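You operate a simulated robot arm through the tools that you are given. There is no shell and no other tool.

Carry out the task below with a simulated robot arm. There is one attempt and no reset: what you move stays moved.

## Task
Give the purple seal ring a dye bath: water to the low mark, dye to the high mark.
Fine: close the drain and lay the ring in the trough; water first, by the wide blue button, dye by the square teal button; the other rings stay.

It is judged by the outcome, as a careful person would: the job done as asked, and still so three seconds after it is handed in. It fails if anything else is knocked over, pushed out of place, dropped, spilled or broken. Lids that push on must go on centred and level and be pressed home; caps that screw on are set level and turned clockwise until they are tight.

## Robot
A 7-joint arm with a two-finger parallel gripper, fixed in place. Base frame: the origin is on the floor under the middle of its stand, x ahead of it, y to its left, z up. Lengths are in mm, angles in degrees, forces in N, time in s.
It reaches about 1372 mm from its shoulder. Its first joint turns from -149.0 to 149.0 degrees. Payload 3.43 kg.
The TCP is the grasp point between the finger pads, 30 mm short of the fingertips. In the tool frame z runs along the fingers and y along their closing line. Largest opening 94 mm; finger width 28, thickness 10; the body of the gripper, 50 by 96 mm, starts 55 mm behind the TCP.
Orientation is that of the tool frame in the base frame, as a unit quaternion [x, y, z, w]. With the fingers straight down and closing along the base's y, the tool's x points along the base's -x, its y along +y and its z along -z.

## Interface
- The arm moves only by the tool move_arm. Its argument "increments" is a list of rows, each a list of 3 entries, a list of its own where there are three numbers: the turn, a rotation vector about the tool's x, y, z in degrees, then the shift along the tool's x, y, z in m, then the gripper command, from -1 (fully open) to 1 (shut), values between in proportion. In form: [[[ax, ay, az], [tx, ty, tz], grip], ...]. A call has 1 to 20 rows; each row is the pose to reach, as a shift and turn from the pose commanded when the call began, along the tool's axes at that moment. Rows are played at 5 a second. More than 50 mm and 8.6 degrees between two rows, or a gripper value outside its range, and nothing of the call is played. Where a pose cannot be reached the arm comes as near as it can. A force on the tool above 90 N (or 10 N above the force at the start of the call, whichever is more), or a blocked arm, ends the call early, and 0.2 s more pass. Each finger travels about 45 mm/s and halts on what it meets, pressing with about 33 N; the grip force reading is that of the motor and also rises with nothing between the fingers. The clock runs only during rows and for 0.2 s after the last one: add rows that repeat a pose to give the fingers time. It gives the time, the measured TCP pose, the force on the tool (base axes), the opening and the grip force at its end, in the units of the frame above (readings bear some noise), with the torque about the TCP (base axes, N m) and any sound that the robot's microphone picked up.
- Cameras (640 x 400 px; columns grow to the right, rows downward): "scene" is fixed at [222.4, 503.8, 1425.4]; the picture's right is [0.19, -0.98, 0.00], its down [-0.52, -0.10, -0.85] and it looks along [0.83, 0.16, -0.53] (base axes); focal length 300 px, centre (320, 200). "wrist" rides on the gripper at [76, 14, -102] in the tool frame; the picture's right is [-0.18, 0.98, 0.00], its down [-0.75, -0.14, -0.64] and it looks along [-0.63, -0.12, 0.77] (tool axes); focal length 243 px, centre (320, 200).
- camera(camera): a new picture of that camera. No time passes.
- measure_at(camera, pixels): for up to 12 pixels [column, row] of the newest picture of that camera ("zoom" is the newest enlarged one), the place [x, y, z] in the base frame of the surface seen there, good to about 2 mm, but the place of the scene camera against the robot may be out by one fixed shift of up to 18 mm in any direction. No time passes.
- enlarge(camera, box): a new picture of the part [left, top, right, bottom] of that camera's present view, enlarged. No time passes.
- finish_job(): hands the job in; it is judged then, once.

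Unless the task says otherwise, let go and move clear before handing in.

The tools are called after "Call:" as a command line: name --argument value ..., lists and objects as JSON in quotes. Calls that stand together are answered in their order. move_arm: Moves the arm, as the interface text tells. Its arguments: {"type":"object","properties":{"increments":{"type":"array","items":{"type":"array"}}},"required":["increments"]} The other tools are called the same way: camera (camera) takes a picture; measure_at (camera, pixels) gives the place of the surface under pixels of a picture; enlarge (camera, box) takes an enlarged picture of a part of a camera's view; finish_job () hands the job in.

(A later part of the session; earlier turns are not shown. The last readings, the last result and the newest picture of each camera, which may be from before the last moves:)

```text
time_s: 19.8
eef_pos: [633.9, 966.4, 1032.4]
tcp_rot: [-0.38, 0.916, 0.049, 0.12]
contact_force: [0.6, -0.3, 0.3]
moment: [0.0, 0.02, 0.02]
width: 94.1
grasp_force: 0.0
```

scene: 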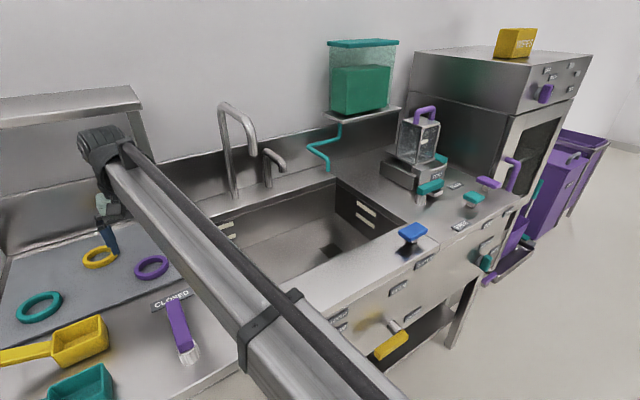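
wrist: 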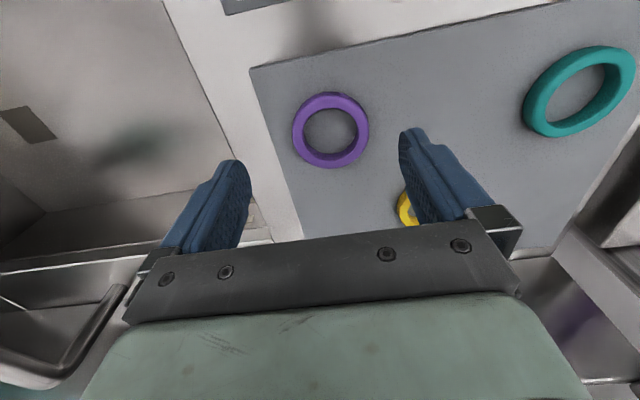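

The tilt worked and the arm reads (634, 966, 1032). Now I move over the ring centre and partway down, then check alignment.

Call:
move_arm --increments '[[[0, 0, 0], [-0.011, 0.0035, 0.004], -1], [[0, 0, 0], [-0.033, 0.0067, 0.009], -1], [[0, 0, 0], [-0.027, 0.0067, 0.03], -1], [[0, 0, 0], [-0.0216, 0.0067, 0.0524], -1], [[0, 0, 0], [-0.0216, 0.0067, 0.0524], -1]]'

Call:
camera --camera "wrist"

Call:
enlarge --camera "scene" --box '[40, 120, 240, 320]'

```text
time_s: 21.0
eef_pos: [654.7, 996.9, 986.4]
tcp_rot: [-0.38, 0.916, 0.048, 0.119]
contact_force: [0.2, 0.7, 0.3]
moment: [-0.01, 0.0, -0.01]
width: 94.2
grasp_force: 0.0
```

```text
taken
```

wrist: 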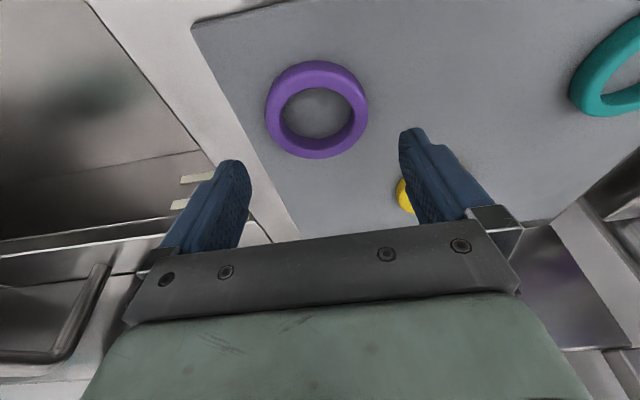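

```text
2.00 times, centred on (140, 220) of scene
```

zoom: 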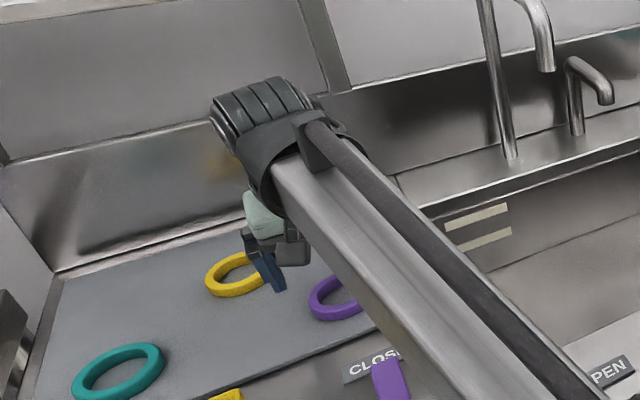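

Alignment along u looks right: the tips straddle the ring. I'll check forearm clearance over the purple lever before the final descent.

Call:
measure_at --camera "zoom" --pixels '[[330, 200], [400, 280], [470, 350], [520, 390], [350, 240], [420, 350], [440, 390], [385, 380], [260, 85], [290, 140]]'

Call:
measure_at --camera "wrist" --pixels '[[271, 108], [364, 108], [317, 65], [317, 153], [284, 75], [350, 75], [284, 142], [350, 142], [317, 110]]'

```text
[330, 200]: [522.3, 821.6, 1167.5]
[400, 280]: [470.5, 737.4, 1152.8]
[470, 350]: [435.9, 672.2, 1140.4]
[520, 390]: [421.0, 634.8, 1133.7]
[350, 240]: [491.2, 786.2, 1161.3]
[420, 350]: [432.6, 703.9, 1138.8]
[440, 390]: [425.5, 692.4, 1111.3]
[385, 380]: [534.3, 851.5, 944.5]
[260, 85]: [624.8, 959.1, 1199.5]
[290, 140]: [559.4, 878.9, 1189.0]
```

```text
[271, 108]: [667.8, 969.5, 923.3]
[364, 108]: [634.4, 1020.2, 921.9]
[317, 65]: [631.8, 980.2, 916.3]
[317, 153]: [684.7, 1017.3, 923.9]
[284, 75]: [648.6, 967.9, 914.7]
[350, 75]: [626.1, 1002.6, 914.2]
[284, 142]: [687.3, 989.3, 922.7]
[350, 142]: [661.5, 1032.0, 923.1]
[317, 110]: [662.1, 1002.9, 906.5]
```

The forearm stays more than 100 mm above the lever, and the ring centre is confirmed at (657, 998.5). Final descent around the ring, then a gentle close.

Call:
move_arm --increments '[[[0, 0, 0], [0.005, -0.0005, 0.014], -1], [[0, 0, 0], [0.01, -0.0005, 0.028], -1], [[0, 0, 0], [0.0135, -0.0005, 0.038], -1], [[0, 0, 0], [0.0148, -0.0005, 0.0425], -1], [[0, 0, 0], [0.0148, -0.0005, 0.0425], -1]]'

Call:
camera --camera "wrist"

Call:
enlarge --camera "scene" --box '[40, 180, 240, 320]'

```text
time_s: 22.2
eef_pos: [652.7, 993.1, 942.5]
tcp_rot: [-0.38, 0.916, 0.048, 0.119]
contact_force: [-0.4, 0.0, -0.2]
moment: [0.01, 0.0, 0.01]
width: 93.7
grasp_force: 0.1
```

```text
taken
```

wrist: 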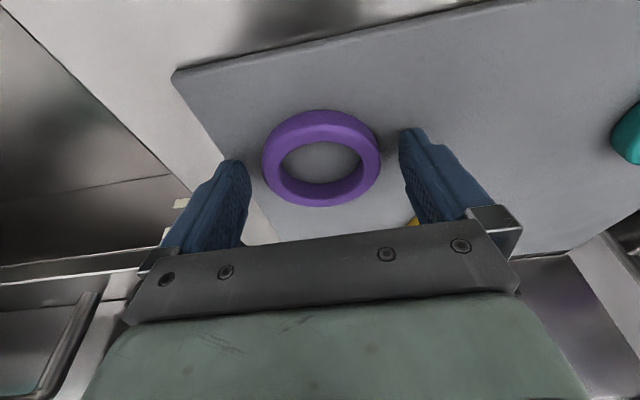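

```text
2.86 times, centred on (140, 250) of scene
```

zoom: 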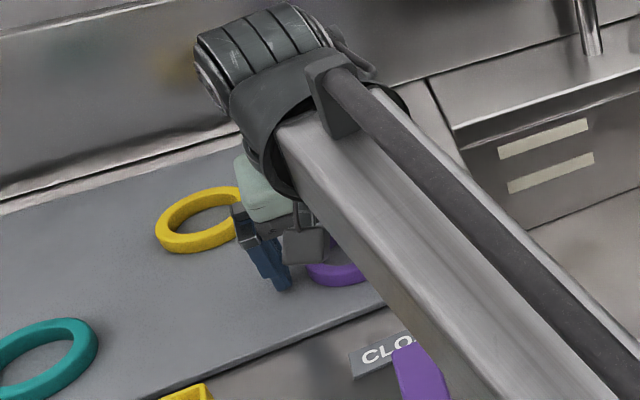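

The fingers are down around the ring with no contact force. I'll verify the fingertip positions relative to the ring before closing.

Call:
measure_at --camera "wrist" --pixels '[[410, 133], [416, 145], [236, 164], [246, 180], [265, 160], [378, 155], [320, 113], [322, 203], [322, 160]]'

```text
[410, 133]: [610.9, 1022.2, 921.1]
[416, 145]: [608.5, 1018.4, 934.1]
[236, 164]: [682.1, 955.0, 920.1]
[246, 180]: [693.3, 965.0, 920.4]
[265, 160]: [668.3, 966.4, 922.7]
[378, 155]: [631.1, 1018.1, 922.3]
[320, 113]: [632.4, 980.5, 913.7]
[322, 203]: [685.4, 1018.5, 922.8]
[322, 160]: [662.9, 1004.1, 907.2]
```

The fingers straddle the ring evenly (inner faces at u≈−289 and −195, ring centre at −242). Closing now.

Call:
move_arm --increments '[[[0, 0, 0], [0, 0, 0], 0.2], [[0, 0, 0], [0, 0, 0], 0.6], [[0, 0, 0], [0, 0, 0], 1], [[0, 0, 0], [0, 0, 0], 1], [[0, 0, 0], [0, 0, 0], 1], [[0, 0, 0], [0, 0, 0], 1]]'

Call:
camera --camera "wrist"

```text
time_s: 23.6
eef_pos: [652.1, 993.3, 941.4]
tcp_rot: [-0.379, 0.916, 0.049, 0.12]
contact_force: [-0.7, 1.1, 0.6]
moment: [0.05, 0.07, 0.02]
width: 71.5
grasp_force: 33.2
```

```text
taken
```

wrist: 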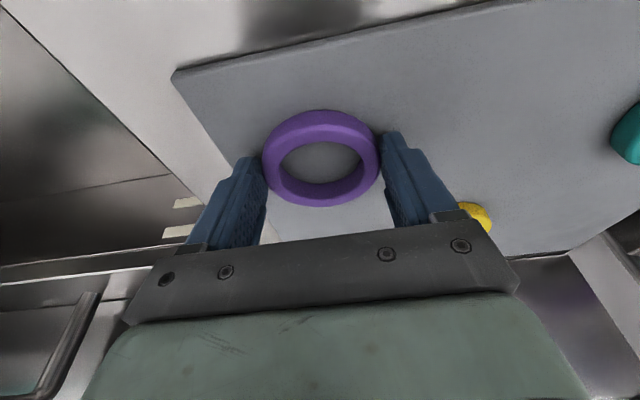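

The opening reads 71.5 mm with 33 N, so the ring is gripped. Lift a little and check it comes along.

Call:
move_arm --increments '[[[0, 0, 0], [-0.0026, 0, -0.0097], 1], [[0, 0, 0], [-0.0065, 0, -0.0241], 1], [[0, 0, 0], [-0.0129, 0, -0.0483], 1], [[0, 0, 0], [-0.0129, 0, -0.0483], 1]]'

Call:
camera --camera "wrist"

Call:
camera --camera "scene"

```text
time_s: 24.6
eef_pos: [652.1, 994.5, 992.9]
tcp_rot: [-0.379, 0.916, 0.049, 0.119]
contact_force: [0.5, 0.5, 0.3]
moment: [-0.02, 0.04, -0.04]
width: 0.2
grasp_force: 33.5
```

```text
taken
```

wrist: 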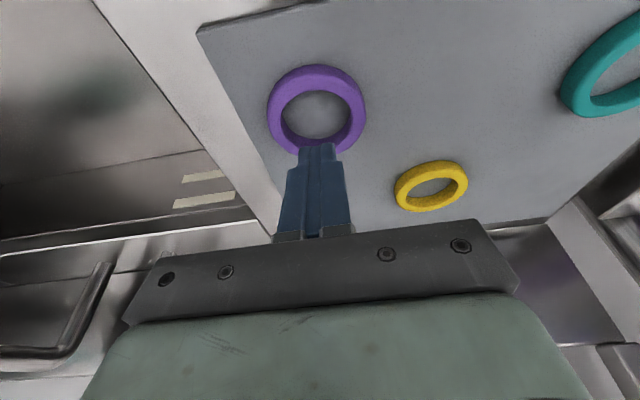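

```text
taken
```

scene: 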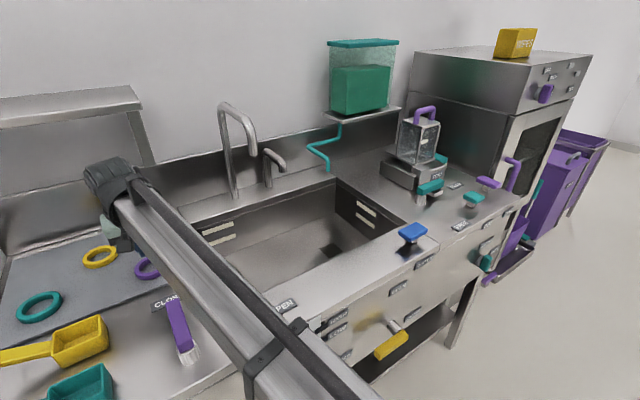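

The ring slipped out of the shallow fingertip grip. The opening is 0.2 mm and the ring is still at (316,110) on the board. I'll reopen and check whether an upright, deeper grasp is reachable at this lower height.

Call:
move_arm --increments '[[[0, 0, 0], [0, 0, 0], -1], [[0, 0, 0], [0, 0, 0], -1], [[0, 0, 0], [0, 0, 0], -1], [[0, 0, 0], [0, 0, 0], -1], [[0, 0, 0], [0, 0, 0], -1], [[0, 5, 0], [-0.0005, 0, 0.006], -1], [[0, 10, 0], [-0.001, 0, 0.013], -1], [[0, 15, 0], [-0.0014, 0, 0.019], -1], [[0, 15, 0], [-0.0014, 0, 0.019], -1]]'

Call:
camera --camera "wrist"

```text
time_s: 26.6
eef_pos: [650.8, 989.5, 972.9]
tcp_rot: [-0.383, 0.924, -0.001, -0.001]
contact_force: [0.1, 0.4, 0.9]
moment: [-0.01, 0.03, 0.0]
width: 94.0
grasp_force: 0.0
out of reach, approached as far as the arm can: row 8, 9
```

```text
taken
```

wrist: 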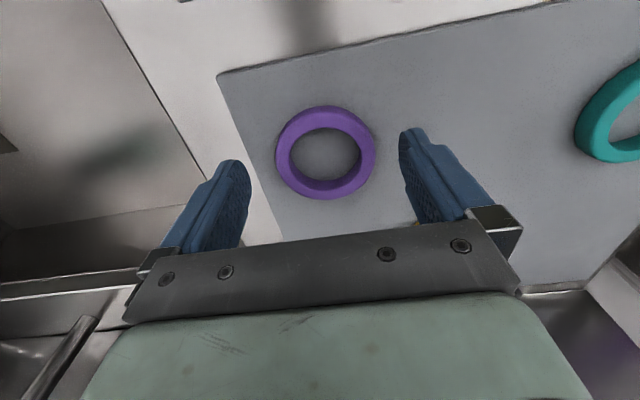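

Upright reach stops 11 mm short here, so a 4° tilt will do. I'll re-measure the ring and board from this view.

Call:
measure_at --camera "wrist" --pixels '[[279, 153], [372, 150], [325, 109], [325, 196], [292, 120], [358, 120], [292, 185], [358, 183], [325, 153], [300, 225], [390, 140], [250, 120]]'

Call:
enlarge --camera "wrist" --box '[160, 80, 480, 260]'

```text
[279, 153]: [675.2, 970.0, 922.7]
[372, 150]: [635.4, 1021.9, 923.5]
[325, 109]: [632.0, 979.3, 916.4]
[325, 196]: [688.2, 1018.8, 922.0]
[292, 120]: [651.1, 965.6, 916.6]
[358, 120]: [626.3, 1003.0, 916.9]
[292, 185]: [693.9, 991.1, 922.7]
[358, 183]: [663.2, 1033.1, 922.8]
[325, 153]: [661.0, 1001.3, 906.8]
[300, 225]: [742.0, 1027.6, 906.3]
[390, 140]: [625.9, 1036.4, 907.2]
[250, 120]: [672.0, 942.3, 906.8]
```

```text
2.00 times, centred on (320, 170) of wrist
```

zoom: 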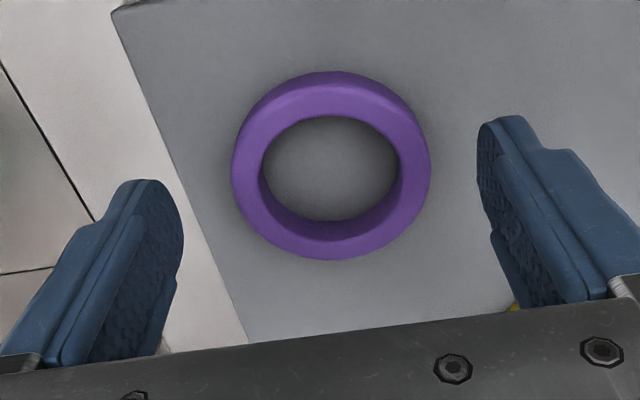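

The pads have rounded tips, so I need to go deeper with the fingertips almost touching the board. I'll tilt 4°, centre on (658, 998) and descend to just above the board.

Call:
move_arm --increments '[[[0, -4, 0], [0, 0, 0], -1], [[0, -4, 0], [-0.0094, 0.0008, 0], -1], [[0, -4, 0], [-0.0094, 0.0008, 0.012], -1], [[0, -4, 0], [-0.0094, 0.0008, 0.024], -1], [[0, -4, 0], [-0.0094, 0.0008, 0.031], -1], [[0, -4, 0], [-0.0094, 0.0008, 0.0335], -1], [[0, -4, 0], [-0.0094, 0.0008, 0.0335], -1]]'

Call:
enlarge --camera "wrist" --box '[160, 80, 480, 260]'

```text
time_s: 28.2
eef_pos: [658.3, 997.2, 940.3]
tcp_rot: [-0.383, 0.923, 0.012, 0.03]
contact_force: [-0.2, 0.5, -0.7]
moment: [0.0, -0.04, -0.01]
width: 93.8
grasp_force: 0.0
```

```text
2.00 times, centred on (320, 170) of wrist
```

zoom: 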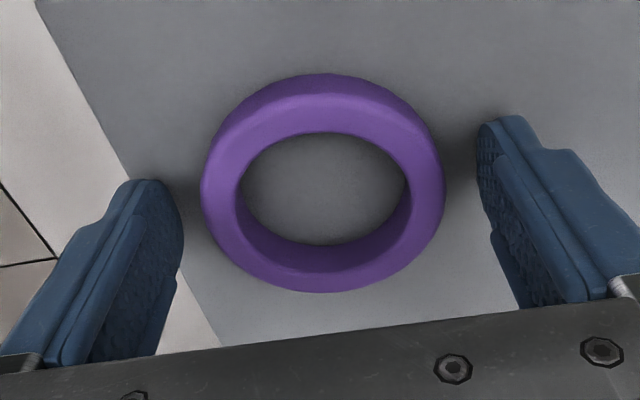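

The tips are around z≈910 with no contact. Going down the last ~2.5 mm slowly, then closing.

Call:
move_arm --increments '[[[0, 0, 0], [0, 0, 0.001], -1], [[0, 0, 0], [0, 0, 0.002], -1], [[0, 0, 0], [0, 0, 0.0025], -1], [[0, 0, 0], [0, 0, 0.0025], -1]]'

```text
time_s: 29.2
eef_pos: [657.5, 997.9, 939.0]
tcp_rot: [-0.382, 0.924, 0.012, 0.032]
contact_force: [-0.1, -1.7, 14.4]
moment: [0.31, 0.6, 0.11]
width: 93.6
grasp_force: 0.1
```

The tips touch the board (14 N up). I'll ease off about 1 mm and close slowly, then check the contact.

Call:
move_arm --increments '[[[0, 0, 0], [0, 0, -0.0015], -1], [[0, 0, 0], [0, 0, -0.0015], 0.3], [[0, 0, 0], [0, 0, -0.0015], 1], [[0, 0, 0], [0, 0, -0.0015], 1], [[0, 0, 0], [0, 0, -0.0015], 1], [[0, 0, 0], [0, 0, -0.0015], 1]]'

Call:
enlarge --camera "wrist" --box '[160, 80, 480, 260]'

```text
time_s: 30.6
eef_pos: [658.8, 997.4, 938.5]
tcp_rot: [-0.383, 0.923, 0.012, 0.03]
contact_force: [-2.3, 2.4, 4.0]
moment: [0.15, 0.23, -0.01]
width: 71.3
grasp_force: 32.8
```

```text
2.00 times, centred on (320, 170) of wrist
```

zoom: 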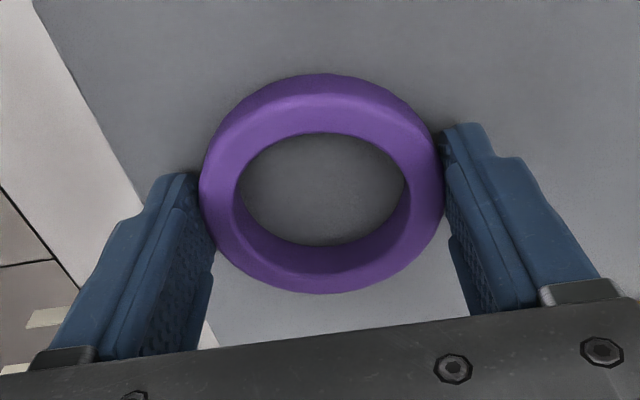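

The ring is gripped again at 71.3 mm. I'll lift slowly by 10 mm and check the opening.

Call:
move_arm --increments '[[[0, 0, 0], [0, 0, -0.001], 1], [[0, 0, 0], [0, 0, -0.002], 1], [[0, 0, 0], [0, 0, -0.004], 1], [[0, 0, 0], [0, 0, -0.006], 1], [[0, 0, 0], [0, 0, -0.008], 1], [[0, 0, 0], [0, 0, -0.01], 1], [[0, 0, 0], [0, 0, -0.01], 1]]'

Call:
enlarge --camera "wrist" --box '[160, 80, 480, 260]'

```text
time_s: 32.2
eef_pos: [657.2, 997.5, 948.7]
tcp_rot: [-0.383, 0.923, 0.012, 0.03]
contact_force: [-0.2, 0.2, 0.0]
moment: [-0.01, 0.02, 0.0]
width: 71.7
grasp_force: 32.9
```

```text
2.00 times, centred on (320, 170) of wrist
```

zoom: 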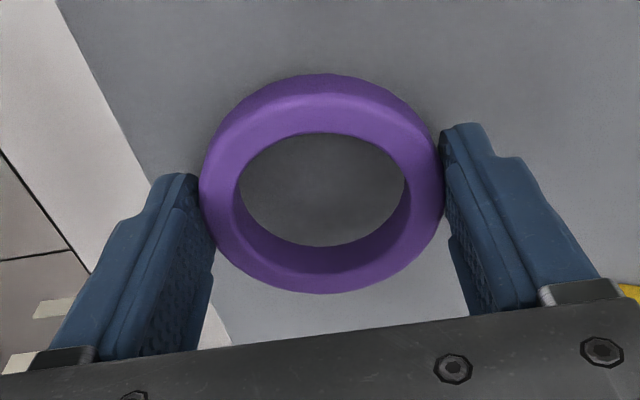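

The ring is lifting with the gripper: width is steady at 71.7 and the background is moving away. I'll raise it further and carry it slowly over the sink, keeping the same tilt.

Call:
move_arm --increments '[[[0, 0, 0], [0.006, 0, -0.015], 1], [[0, 0, 0], [0.013, 0, -0.031], 1], [[0, 0, 0], [0.02, 0, -0.047], 1], [[0, 0, 0], [0.0257, 0, -0.062], 1], [[0, 0, 0], [0.03, -0.014, -0.0623], 1], [[0, 0, 0], [0.0385, -0.042, -0.063], 1], [[0, 0, 0], [0.047, -0.07, -0.0635], 1], [[0, 0, 0], [0.0555, -0.098, -0.064], 1], [[0, 0, 0], [0.064, -0.126, -0.0647], 1], [[0, 0, 0], [0.0726, -0.154, -0.0653], 1], [[0, 0, 0], [0.0812, -0.182, -0.066], 1], [[0, 0, 0], [0.0897, -0.21, -0.0665], 1], [[0, 0, 0], [0.0983, -0.238, -0.067], 1], [[0, 0, 0], [0.0983, -0.238, -0.067], 1]]'

Call:
camera --camera "wrist"

Call:
camera --camera "scene"

```text
time_s: 35.2
eef_pos: [755.1, 754.0, 1010.1]
tcp_rot: [-0.383, 0.923, 0.012, 0.03]
contact_force: [1.1, 0.1, -0.2]
moment: [-0.01, 0.0, -0.04]
width: 71.6
grasp_force: 33.3
```

```text
taken
```

wrist: 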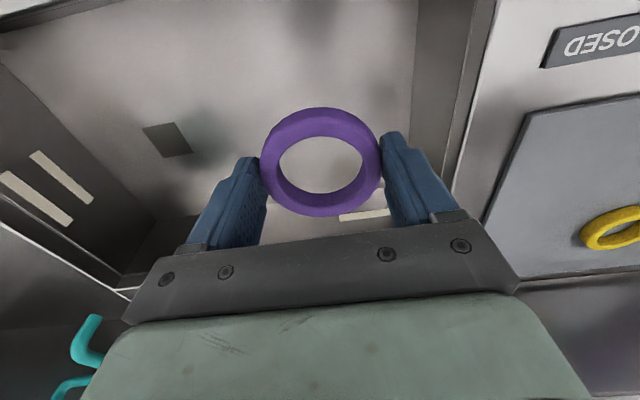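

```text
taken
```

scene: 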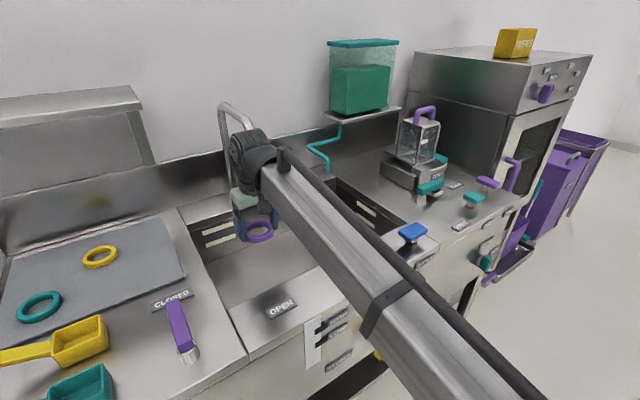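

The ring is held over the sink. I'll measure the sink floor and walls in the wrist view to choose the placement spot.

Call:
measure_at --camera "wrist" --pixels '[[100, 40], [250, 20], [380, 60], [405, 100], [410, 40], [350, 212], [168, 140], [60, 55], [120, 180], [430, 100], [140, 235], [20, 130]]'

Call:
measure_at --camera "wrist" --pixels '[[60, 175], [35, 200], [365, 215], [480, 100], [30, 20], [200, 10], [300, 5], [60, 270], [10, 100], [70, 185]]'

```text
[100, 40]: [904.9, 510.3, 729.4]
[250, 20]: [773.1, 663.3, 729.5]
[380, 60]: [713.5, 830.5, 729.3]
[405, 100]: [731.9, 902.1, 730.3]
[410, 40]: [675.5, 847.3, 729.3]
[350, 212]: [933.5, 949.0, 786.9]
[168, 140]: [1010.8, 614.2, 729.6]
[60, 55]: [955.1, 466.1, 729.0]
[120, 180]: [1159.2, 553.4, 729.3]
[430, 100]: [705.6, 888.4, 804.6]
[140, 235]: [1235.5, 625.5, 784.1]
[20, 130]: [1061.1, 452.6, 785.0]
```

```text
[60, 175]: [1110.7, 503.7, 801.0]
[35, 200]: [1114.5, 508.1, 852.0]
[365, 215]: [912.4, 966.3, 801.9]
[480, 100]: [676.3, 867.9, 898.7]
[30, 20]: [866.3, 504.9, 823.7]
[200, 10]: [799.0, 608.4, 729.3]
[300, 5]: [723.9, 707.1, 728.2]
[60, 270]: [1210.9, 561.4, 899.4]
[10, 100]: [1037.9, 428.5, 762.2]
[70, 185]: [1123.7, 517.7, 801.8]
```

The sink interior spans u≈−121…430 and v≈970…1320, with the floor at z=729.4; LOW is at z≈802 and HIGH at ≈852. The straight telescopic beam could come near the front rim when I lower into the sink, so I'll measure the beam's cross-section now.

Call:
enlarge --camera "scene" --box '[210, 110, 410, 310]'

```text
2.00 times, centred on (310, 210) of scene
```

zoom: 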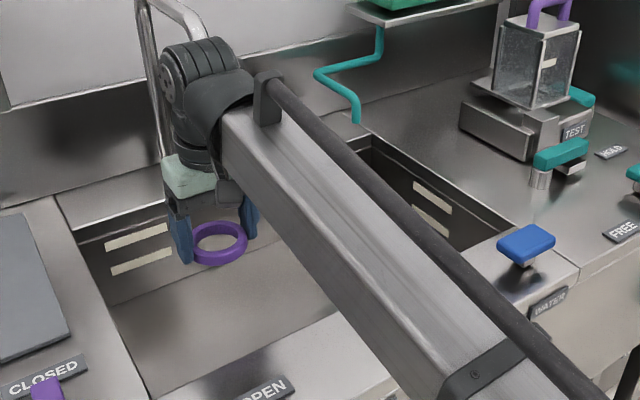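

Call:
measure_at --camera "zoom" --pixels '[[235, 115], [230, 130], [228, 150], [226, 170], [300, 190], [285, 210], [262, 225], [300, 245], [330, 250], [320, 265], [345, 300], [400, 375]]'

Call:
measure_at --camera "zoom" --pixels '[[340, 160], [380, 260], [440, 330], [360, 300], [380, 330], [365, 330], [385, 355], [290, 240], [310, 160], [270, 130], [460, 380], [430, 395]]'

```text
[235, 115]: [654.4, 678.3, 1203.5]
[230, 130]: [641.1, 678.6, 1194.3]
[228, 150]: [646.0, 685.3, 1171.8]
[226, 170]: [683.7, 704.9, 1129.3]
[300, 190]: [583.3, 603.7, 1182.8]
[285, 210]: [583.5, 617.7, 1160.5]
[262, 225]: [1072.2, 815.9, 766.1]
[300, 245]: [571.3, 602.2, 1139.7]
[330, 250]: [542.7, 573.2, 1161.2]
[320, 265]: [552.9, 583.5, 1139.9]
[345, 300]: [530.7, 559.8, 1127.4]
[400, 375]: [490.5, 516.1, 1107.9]
```

```text
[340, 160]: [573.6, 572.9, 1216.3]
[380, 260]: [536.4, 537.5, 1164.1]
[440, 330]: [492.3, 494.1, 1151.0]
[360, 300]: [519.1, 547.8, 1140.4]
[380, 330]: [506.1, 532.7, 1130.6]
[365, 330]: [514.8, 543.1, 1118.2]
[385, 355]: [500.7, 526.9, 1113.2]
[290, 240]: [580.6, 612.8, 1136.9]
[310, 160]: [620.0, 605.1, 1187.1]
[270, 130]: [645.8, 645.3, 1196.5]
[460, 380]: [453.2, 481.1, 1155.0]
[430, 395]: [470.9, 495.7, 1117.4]
```

The beam centre is near z≈990 at the shoulder and about 60 mm tall, so lowering to the floor leaves around 35 mm over the rim. I'll go to u≈150, v≈1110, away from the faucet stream and the drain, and lower partway.

Call:
move_arm --increments '[[[0, 0, 0], [0, -0.015, 0], 1], [[0, 0, 0], [0, -0.045, 0], 1], [[0, 0, 0], [0, -0.075, 0], 1], [[0, 0, 0], [0, -0.105, 0], 1], [[0, 0, 0], [0, -0.13, 0], 1], [[0, 0, 0], [0, -0.149, 0], 1], [[0, 0, 0], [-0.02, -0.149, 0.0015], 1], [[0, 0, 0], [-0.0429, -0.149, 0.003], 1], [[0, 0, 0], [-0.0412, -0.149, 0.028], 1], [[0, 0, 0], [-0.0394, -0.149, 0.053], 1], [[0, 0, 0], [-0.0377, -0.149, 0.078], 1], [[0, 0, 0], [-0.0359, -0.149, 0.103], 1], [[0, 0, 0], [-0.0341, -0.149, 0.128], 1], [[0, 0, 0], [-0.0324, -0.149, 0.1526], 1], [[0, 0, 0], [-0.0324, -0.149, 0.1526], 1]]'

Call:
camera --camera "wrist"

Call:
camera --camera "scene"

```text
time_s: 38.4
eef_pos: [888.4, 680.2, 859.7]
tcp_rot: [-0.383, 0.923, 0.012, 0.032]
contact_force: [0.1, 0.3, -0.6]
moment: [-0.02, 0.0, -0.01]
width: 71.5
grasp_force: 32.8
```

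```text
taken
```

wrist: 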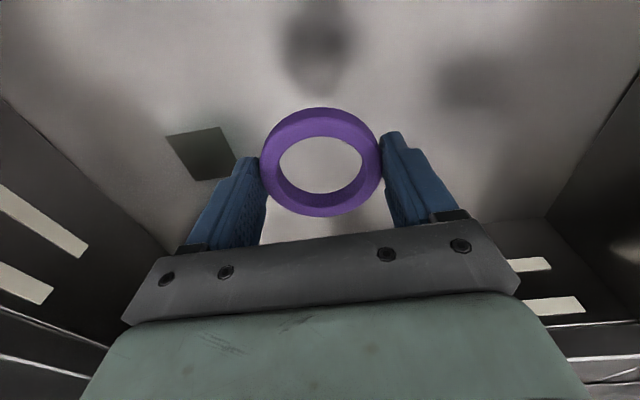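

```text
taken
```

scene: 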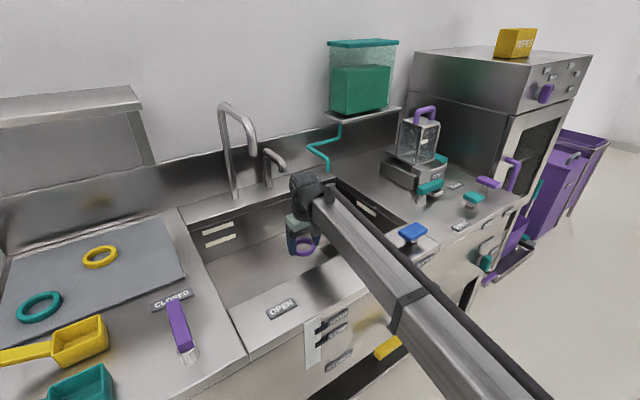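

Clear so far. Continue lowering to just above the sink floor.

Call:
move_arm --increments '[[[0, 0, 0], [0.0016, 0, 0.023], 1], [[0, 0, 0], [0.0032, 0, 0.046], 1], [[0, 0, 0], [0.0048, 0, 0.069], 1], [[0, 0, 0], [0.006, 0, 0.086], 1], [[0, 0, 0], [0.0063, 0, 0.0905], 1], [[0, 0, 0], [0.0063, 0, 0.0905], 1]]'

Call:
camera --camera "wrist"

Call:
enlarge --camera "scene" --box '[240, 150, 440, 350]'

```text
time_s: 39.8
eef_pos: [888.2, 679.6, 768.3]
tcp_rot: [-0.383, 0.923, 0.012, 0.031]
contact_force: [-0.2, -0.2, -0.2]
moment: [0.02, 0.03, -0.01]
width: 71.6
grasp_force: 33.1
```

```text
taken
```

wrist: 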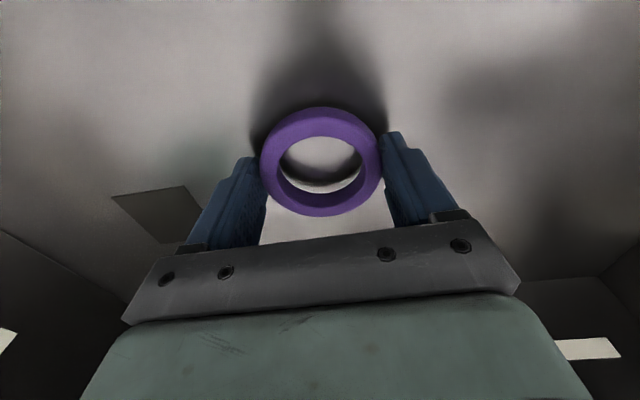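

```text
2.00 times, centred on (340, 250) of scene
```

zoom: 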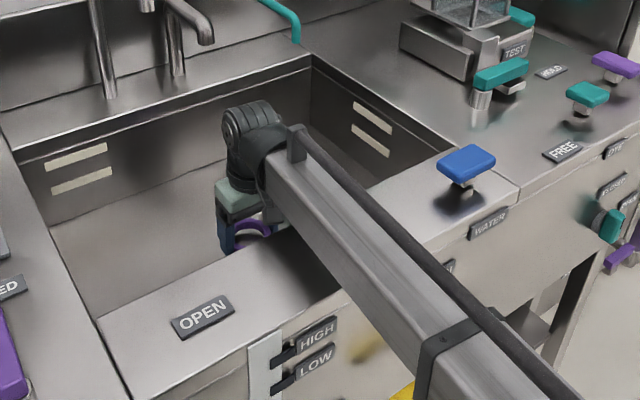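

The ring hovers about 7 mm above the floor and the beam is clear of the rim. Lowering slowly to touch.

Call:
move_arm --increments '[[[0, 0, 0], [0.0002, 0, 0.002], 1], [[0, 0, 0], [0.0003, 0, 0.004], 1], [[0, 0, 0], [0.0004, 0, 0.0055], 1], [[0, 0, 0], [0.0004, 0, 0.0055], 1]]'

```text
time_s: 40.8
eef_pos: [889.3, 679.6, 763.5]
tcp_rot: [-0.382, 0.923, 0.013, 0.031]
contact_force: [-1.3, 0.3, -1.3]
moment: [0.0, -0.01, 0.01]
width: 71.5
grasp_force: 32.8
```

Call:
move_arm --increments '[[[0, 0, 0], [0, 0, 0.001], 1], [[0, 0, 0], [0.0001, 0, 0.002], 1], [[0, 0, 0], [0.0002, 0, 0.003], 1], [[0, 0, 0], [0.0002, 0, 0.003], 1]]'

```text
time_s: 41.8
eef_pos: [888.4, 680.0, 760.5]
tcp_rot: [-0.382, 0.923, 0.012, 0.032]
contact_force: [2.9, 0.1, 8.8]
moment: [0.14, 0.11, -0.03]
width: 71.4
grasp_force: 32.5
```

The ring touches the floor (8.8 N upward). Open the fingers, then rise straight up.

Call:
move_arm --increments '[[[0, 0, 0], [0, 0, -0.001], 0.8], [[0, 0, 0], [0, 0, -0.001], 0], [[0, 0, 0], [0, 0, -0.001], -1], [[0, 0, 0], [0, 0, -0.001], -1], [[0, 0, 0], [0, 0, -0.001], -1], [[0, 0, 0], [0, 0, -0.001], -1]]'

Call:
camera --camera "wrist"

```text
time_s: 43.2
eef_pos: [888.9, 679.8, 762.3]
tcp_rot: [-0.383, 0.923, 0.012, 0.031]
contact_force: [0.0, -1.1, 0.8]
moment: [0.01, 0.0, -0.01]
width: 94.0
grasp_force: 0.1
```

```text
taken
```

wrist: 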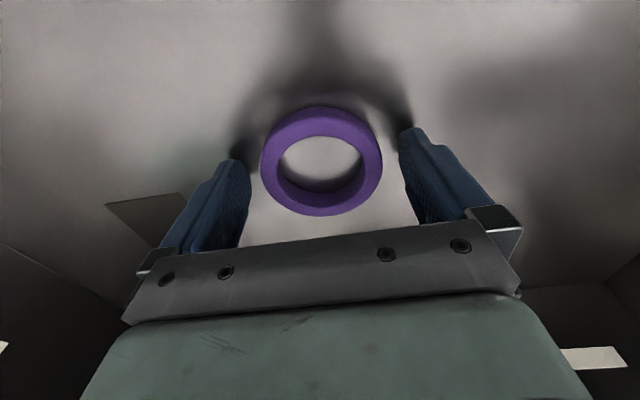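

Released, and the ring lies flat. Rise straight up out of the sink.

Call:
move_arm --increments '[[[0, 0, 0], [-0.0007, 0, -0.01], -1], [[0, 0, 0], [-0.0021, 0, -0.03], -1], [[0, 0, 0], [-0.0045, 0, -0.065], -1], [[0, 0, 0], [-0.007, 0, -0.1], -1], [[0, 0, 0], [-0.0094, 0, -0.135], -1], [[0, 0, 0], [-0.0119, 0, -0.17], -1], [[0, 0, 0], [-0.0143, 0, -0.205], -1], [[0, 0, 0], [-0.0168, 0, -0.24], -1], [[0, 0, 0], [-0.0188, 0, -0.27], -1], [[0, 0, 0], [-0.0188, 0, -0.27], -1]]'

Call:
camera --camera "scene"

Call:
camera --camera "wrist"

```text
time_s: 45.4
eef_pos: [888.4, 679.8, 1031.3]
tcp_rot: [-0.382, 0.923, 0.012, 0.031]
contact_force: [1.0, 0.3, -0.7]
moment: [-0.05, 0.01, -0.03]
width: 93.8
grasp_force: 0.0
```

```text
taken
```

scene: 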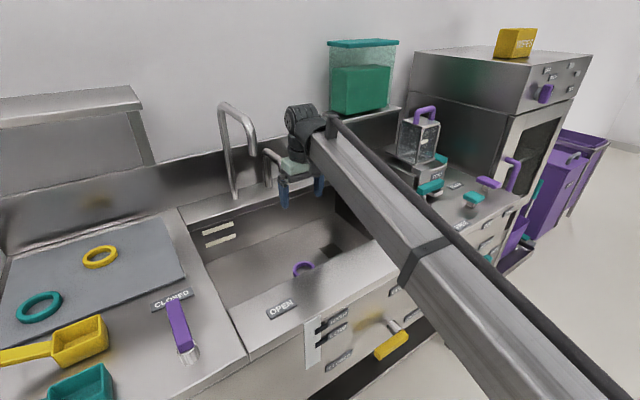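

```text
taken
```

wrist: 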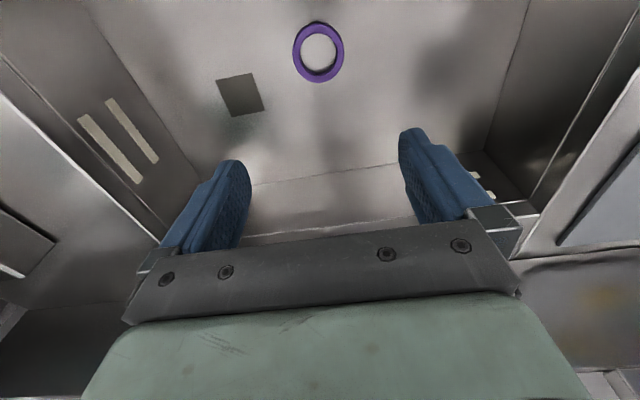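

The ring sits in the trough at (304,268) in the scene view. Next I straighten up, close the fingers and move above the blue water button.

Call:
move_arm --increments '[[[0, 0.5, 0], [0.012, -0.012, 0.001], -0.5], [[0, 1, 0], [0.036, -0.037, 0.003], 0], [[0, 1.5, 0], [0.06, -0.062, 0.005], 0.5], [[0, 2, 0], [0.084, -0.087, 0.007], 1], [[0, 2.5, 0], [0.108, -0.112, 0.009], 1], [[0, 3, 0], [0.132, -0.137, 0.011], 1], [[0, 3.5, 0], [0.156, -0.162, 0.013], 1], [[0, 4, 0], [0.18, -0.187, 0.015], 1], [[0, 4, 0], [0.2107, -0.2195, 0.0163], 1], [[0, 4, 0], [0.2107, -0.2195, 0.0163], 1]]'

Call:
camera --camera "wrist"

Call:
camera --camera "scene"

```text
time_s: 47.6
eef_pos: [895.3, 376.4, 1002.7]
tcp_rot: [-0.383, 0.924, -0.002, -0.001]
contact_force: [-0.7, -0.2, -0.9]
moment: [-0.01, 0.0, -0.01]
width: 0.0
grasp_force: 33.3
```

```text
taken
```

wrist: 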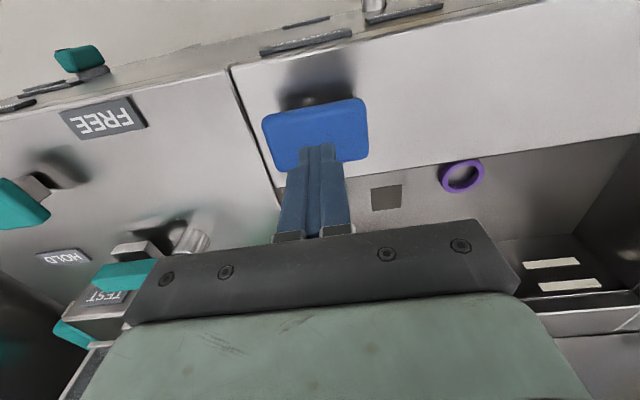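

```text
taken
```

scene: 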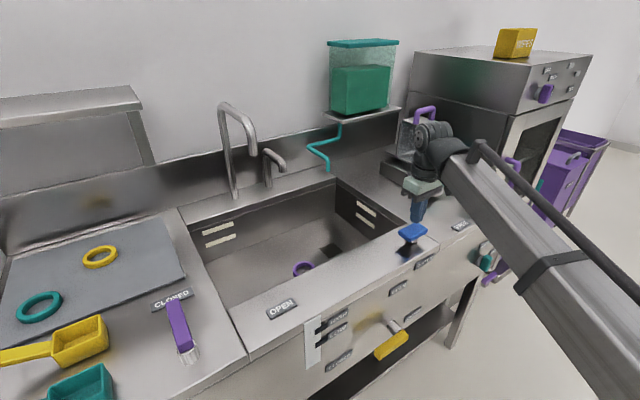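

The fingers are closed above the blue button. I'll measure the button's corners to centre the press.

Call:
measure_at --camera "wrist" --pixels '[[270, 122], [357, 104], [363, 155], [282, 168], [315, 130], [310, 104], [318, 148], [240, 150], [460, 177], [385, 197]]'

Call:
enlarge --camera "scene" --box '[280, 280, 420, 400]'

```text
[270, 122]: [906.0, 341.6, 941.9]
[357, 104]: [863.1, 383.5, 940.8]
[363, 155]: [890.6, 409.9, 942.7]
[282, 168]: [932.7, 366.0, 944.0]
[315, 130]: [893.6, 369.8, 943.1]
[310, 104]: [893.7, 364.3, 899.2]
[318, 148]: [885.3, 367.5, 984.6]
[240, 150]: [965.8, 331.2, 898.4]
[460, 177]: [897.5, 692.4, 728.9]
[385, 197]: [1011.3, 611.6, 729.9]
```

```text
3.33 times, centred on (350, 340) of scene
```

zoom: 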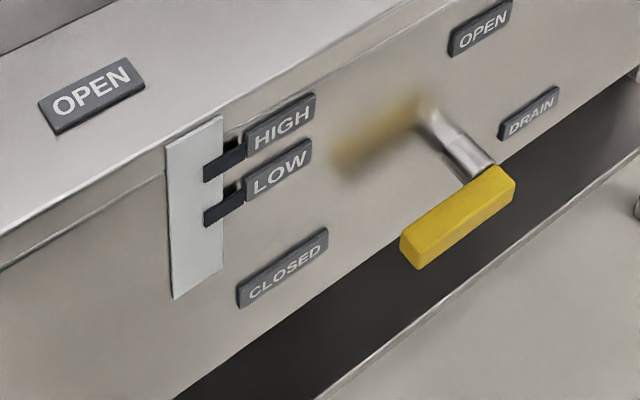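

The button centre is (898, 375) with its top at z≈942.5. I'll lower to just above it first.

Call:
move_arm --increments '[[[0, 0, 0], [-0.0012, -0.0027, 0.008], 1], [[0, 0, 0], [-0.0012, -0.0027, 0.016], 1], [[0, 0, 0], [-0.0012, -0.0027, 0.023], 1], [[0, 0, 0], [-0.0012, -0.0027, 0.023], 1]]'

Call:
camera --camera "wrist"

```text
time_s: 48.6
eef_pos: [899.3, 375.5, 979.9]
tcp_rot: [-0.382, 0.924, -0.001, -0.001]
contact_force: [0.1, 0.5, 0.6]
moment: [-0.01, 0.01, 0.0]
width: 0.0
grasp_force: 33.6
```

```text
taken
```

wrist: 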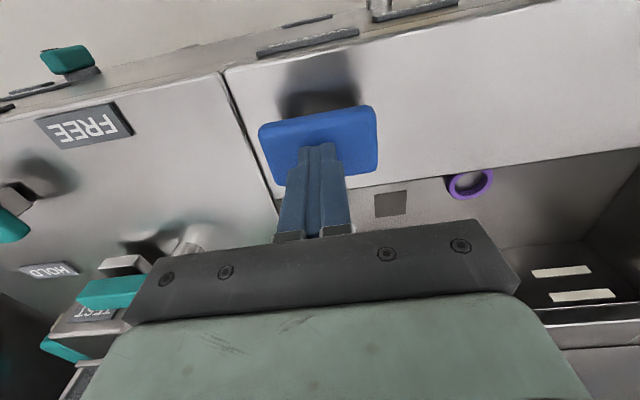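

Just above the button now. A first light press to find contact and stroke.

Call:
move_arm --increments '[[[0, 0, 0], [0, 0, 0.005], 1], [[0, 0, 0], [0, 0, 0.008], 1]]'

Call:
camera --camera "scene"

```text
time_s: 49.2
eef_pos: [899.6, 377.1, 970.9]
tcp_rot: [-0.383, 0.924, -0.001, -0.001]
contact_force: [-0.5, -2.3, 1.9]
moment: [-0.03, -0.01, -0.03]
width: 0.0
grasp_force: 33.2
```

```text
taken
```

scene: 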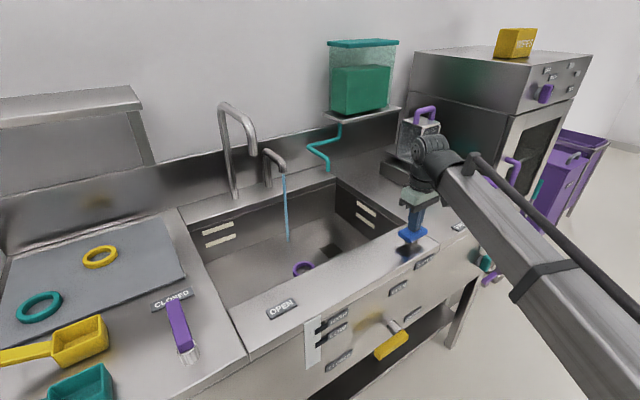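

A light press starts a stream of water from the small spout at (286,205). I'll release now to see if the flow stops with the button.

Call:
move_arm --increments '[[[0, 0, 0], [0, 0, -0.009], 1]]'

Call:
camera --camera "scene"

Call:
enlarge --camera "scene" --box '[190, 150, 410, 380]'

```text
time_s: 49.6
eef_pos: [897.6, 375.9, 979.7]
tcp_rot: [-0.382, 0.924, -0.001, -0.001]
contact_force: [-0.2, -0.4, -0.2]
moment: [0.0, -0.02, 0.0]
width: 0.1
grasp_force: 33.1
```

```text
taken
```

scene: 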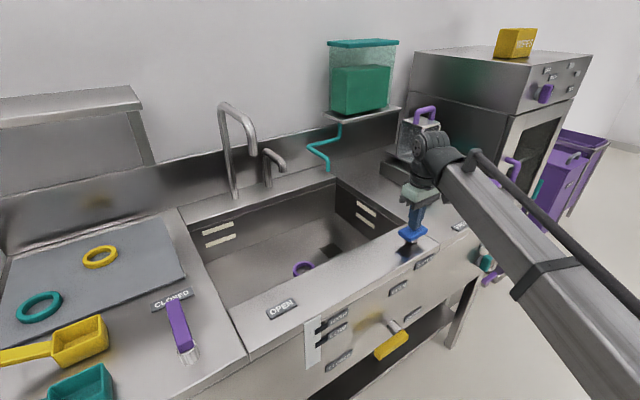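

```text
1.74 times, centred on (300, 265) of scene
```

zoom: 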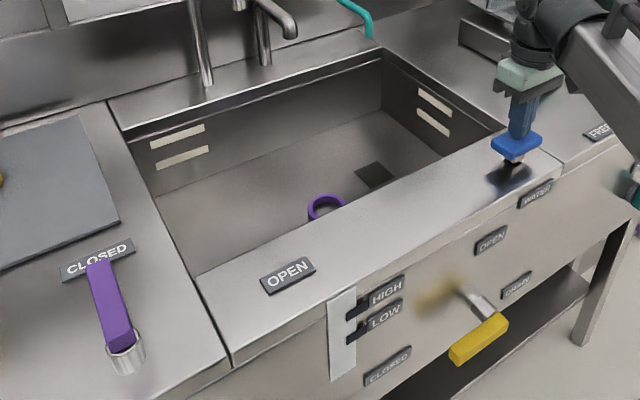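

The flow stops on release, so it's a momentary button. I'll hold for about 1 s and look at the level rise.

Call:
move_arm --increments '[[[0, 0, 0], [0, 0, 0.009], 1], [[0, 0, 0], [0, 0, 0.009], 1], [[0, 0, 0], [0, 0, 0.009], 1], [[0, 0, 0], [0, 0, 0.009], 1], [[0, 0, 0], [0, 0, 0.009], 1]]'

Call:
camera --camera "scene"

Call:
enlarge --camera "scene" --box '[190, 150, 410, 380]'

```text
time_s: 50.8
eef_pos: [898.8, 376.4, 971.0]
tcp_rot: [-0.383, 0.924, -0.002, -0.002]
contact_force: [0.7, 1.2, 1.9]
moment: [0.05, -0.06, -0.02]
width: 0.2
grasp_force: 33.0
```

```text
taken
```

scene: 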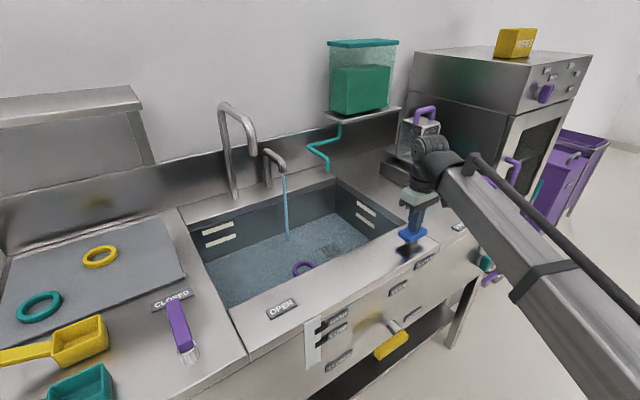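

```text
1.74 times, centred on (300, 265) of scene
```

zoom: 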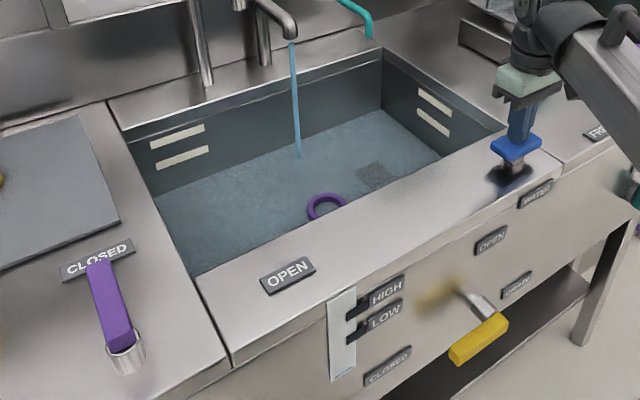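

Water now covers the floor and blue appears at the bottom of the gauge. I'll measure the surface height and the marks in the same camera.

Call:
measure_at --camera "scene" --pixels '[[260, 270], [240, 280], [310, 240], [330, 225], [345, 240], [218, 228], [220, 240], [366, 208], [366, 220], [300, 255], [230, 300]]'

Call:
enlarge --camera "scene" --box '[290, 300, 370, 380]'

```text
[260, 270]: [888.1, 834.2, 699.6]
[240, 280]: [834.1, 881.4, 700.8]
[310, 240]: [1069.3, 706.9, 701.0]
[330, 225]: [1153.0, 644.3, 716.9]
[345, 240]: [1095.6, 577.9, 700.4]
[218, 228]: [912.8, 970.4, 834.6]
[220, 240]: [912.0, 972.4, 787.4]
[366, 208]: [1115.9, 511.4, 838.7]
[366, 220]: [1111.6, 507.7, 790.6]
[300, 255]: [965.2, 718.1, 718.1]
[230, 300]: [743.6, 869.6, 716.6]
```

```text
5.00 times, centred on (330, 340) of scene
```

zoom: 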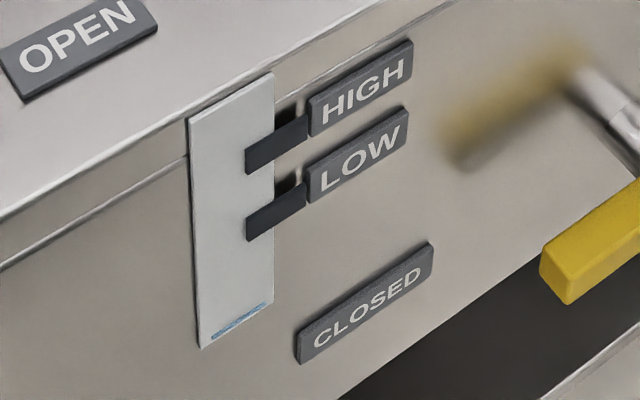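

The front gauge shows a small blue level at the bottom. I'll keep holding for 2 s and compare.

Call:
move_arm --increments '[[[0, 0, 0], [0, 0, 0], 1], [[0, 0, 0], [0, 0, 0], 1], [[0, 0, 0], [0, 0, 0], 1], [[0, 0, 0], [0, 0, 0], 1], [[0, 0, 0], [0, 0, 0], 1], [[0, 0, 0], [0, 0, 0], 1], [[0, 0, 0], [0, 0, 0], 1], [[0, 0, 0], [0, 0, 0], 1], [[0, 0, 0], [0, 0, 0], 1]]'

Call:
enlarge --camera "scene" --box '[290, 300, 370, 380]'

Call:
enlarge --camera "scene" --box '[190, 150, 410, 380]'

```text
time_s: 52.8
eef_pos: [899.3, 377.3, 970.3]
tcp_rot: [-0.383, 0.924, -0.002, -0.001]
contact_force: [-0.1, 0.5, 2.9]
moment: [0.02, 0.01, -0.02]
width: 0.0
grasp_force: 33.3
```

```text
5.00 times, centred on (330, 340) of scene
```

zoom: 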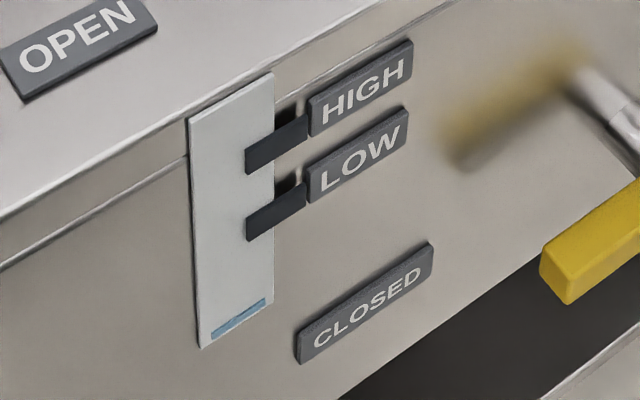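

```text
1.74 times, centred on (300, 265) of scene
```

zoom: 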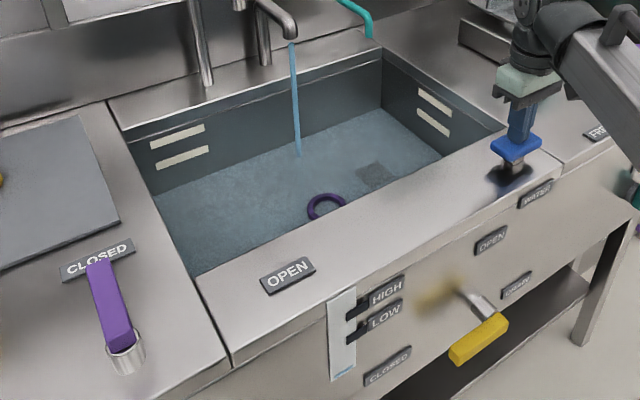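

The column rises slowly, a few mm per second, with LOW about 60 mm above. I'll hold for another 4 s to calibrate the rate.

Call:
move_arm --increments '[[[0, 0, 0], [0, 0, 0], 1], [[0, 0, 0], [0, 0, 0], 1], [[0, 0, 0], [0, 0, 0], 1], [[0, 0, 0], [0, 0, 0], 1], [[0, 0, 0], [0, 0, 0], 1], [[0, 0, 0], [0, 0, 0], 1], [[0, 0, 0], [0, 0, 0], 1], [[0, 0, 0], [0, 0, 0], 1], [[0, 0, 0], [0, 0, 0], 1], [[0, 0, 0], [0, 0, 0], 1], [[0, 0, 0], [0, 0, 0], 1], [[0, 0, 0], [0, 0, 0], 1], [[0, 0, 0], [0, 0, 0], 1], [[0, 0, 0], [0, 0, 0], 1], [[0, 0, 0], [0, 0, 0], 1], [[0, 0, 0], [0, 0, 0], 1], [[0, 0, 0], [0, 0, 0], 1], [[0, 0, 0], [0, 0, 0], 1], [[0, 0, 0], [0, 0, 0], 1]]'

Call:
enlarge --camera "scene" --box '[290, 300, 370, 380]'

Call:
enlarge --camera "scene" --box '[190, 150, 410, 380]'

```text
time_s: 56.8
eef_pos: [897.7, 377.6, 970.1]
tcp_rot: [-0.384, 0.923, -0.001, -0.002]
contact_force: [0.1, -0.6, 2.0]
moment: [0.06, -0.06, 0.01]
width: 0.0
grasp_force: 32.9
```

```text
5.00 times, centred on (330, 340) of scene
```

zoom: 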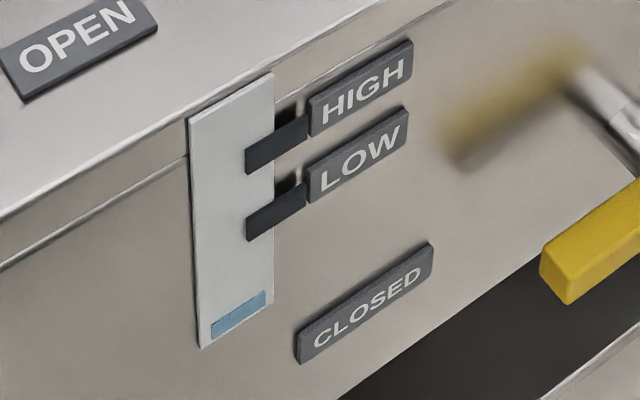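

```text
1.74 times, centred on (300, 265) of scene
```

zoom: 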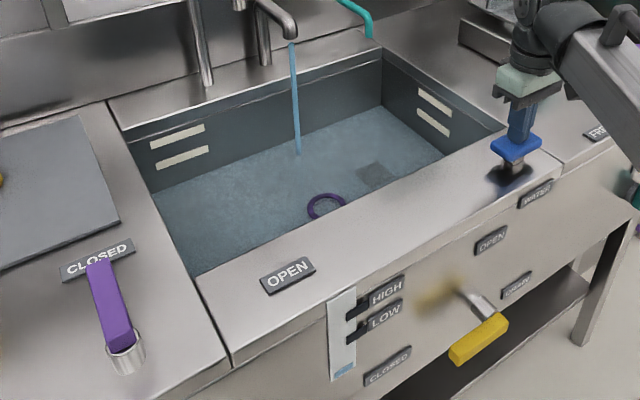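

The column grew by roughly 8–10 px in 4 s. I'll zoom tighter on the gauge to get a precise rate.

Call:
enlarge --camera "scene" --box '[308, 310, 340, 372]'

```text
6.45 times, centred on (324, 341) of scene
```

zoom: 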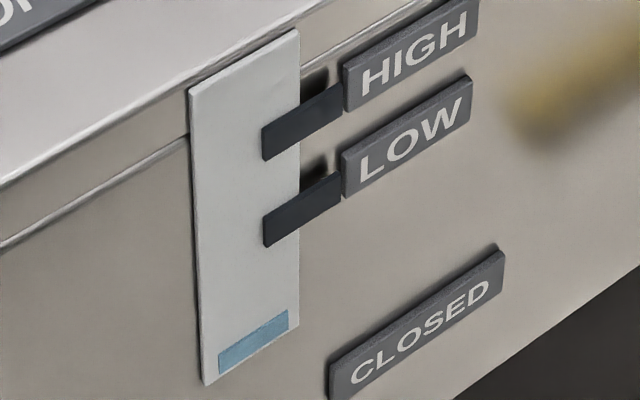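

At 6.45× the column top (x=263) is at y≈324 and LOW is at y≈232. The rate is about 3 px/s, so around 29 s more is needed. I'll hold for three calls (~12 s) and check.

Call:
move_arm --increments '[[[0, 0, 0], [0, 0, 0], 1], [[0, 0, 0], [0, 0, 0], 1], [[0, 0, 0], [0, 0, 0], 1], [[0, 0, 0], [0, 0, 0], 1], [[0, 0, 0], [0, 0, 0], 1], [[0, 0, 0], [0, 0, 0], 1], [[0, 0, 0], [0, 0, 0], 1], [[0, 0, 0], [0, 0, 0], 1], [[0, 0, 0], [0, 0, 0], 1], [[0, 0, 0], [0, 0, 0], 1], [[0, 0, 0], [0, 0, 0], 1], [[0, 0, 0], [0, 0, 0], 1], [[0, 0, 0], [0, 0, 0], 1], [[0, 0, 0], [0, 0, 0], 1], [[0, 0, 0], [0, 0, 0], 1], [[0, 0, 0], [0, 0, 0], 1], [[0, 0, 0], [0, 0, 0], 1], [[0, 0, 0], [0, 0, 0], 1], [[0, 0, 0], [0, 0, 0], 1], [[0, 0, 0], [0, 0, 0], 1]]'

Call:
enlarge --camera "scene" --box '[308, 310, 340, 372]'

```text
time_s: 61.0
eef_pos: [899.1, 376.1, 970.5]
tcp_rot: [-0.383, 0.924, -0.002, -0.001]
contact_force: [0.9, -0.7, 2.8]
moment: [0.04, -0.01, -0.02]
width: 0.2
grasp_force: 33.1
```

```text
6.45 times, centred on (324, 341) of scene
```

zoom: 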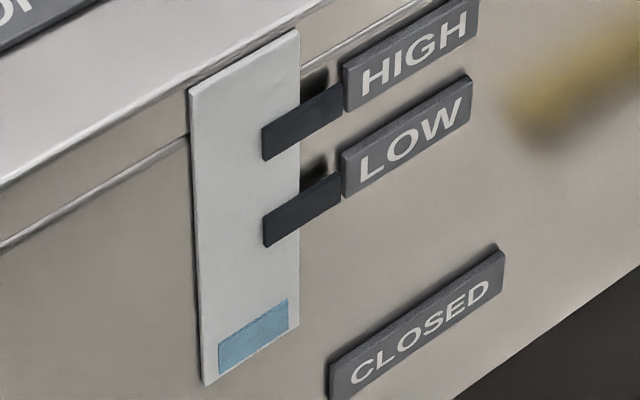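

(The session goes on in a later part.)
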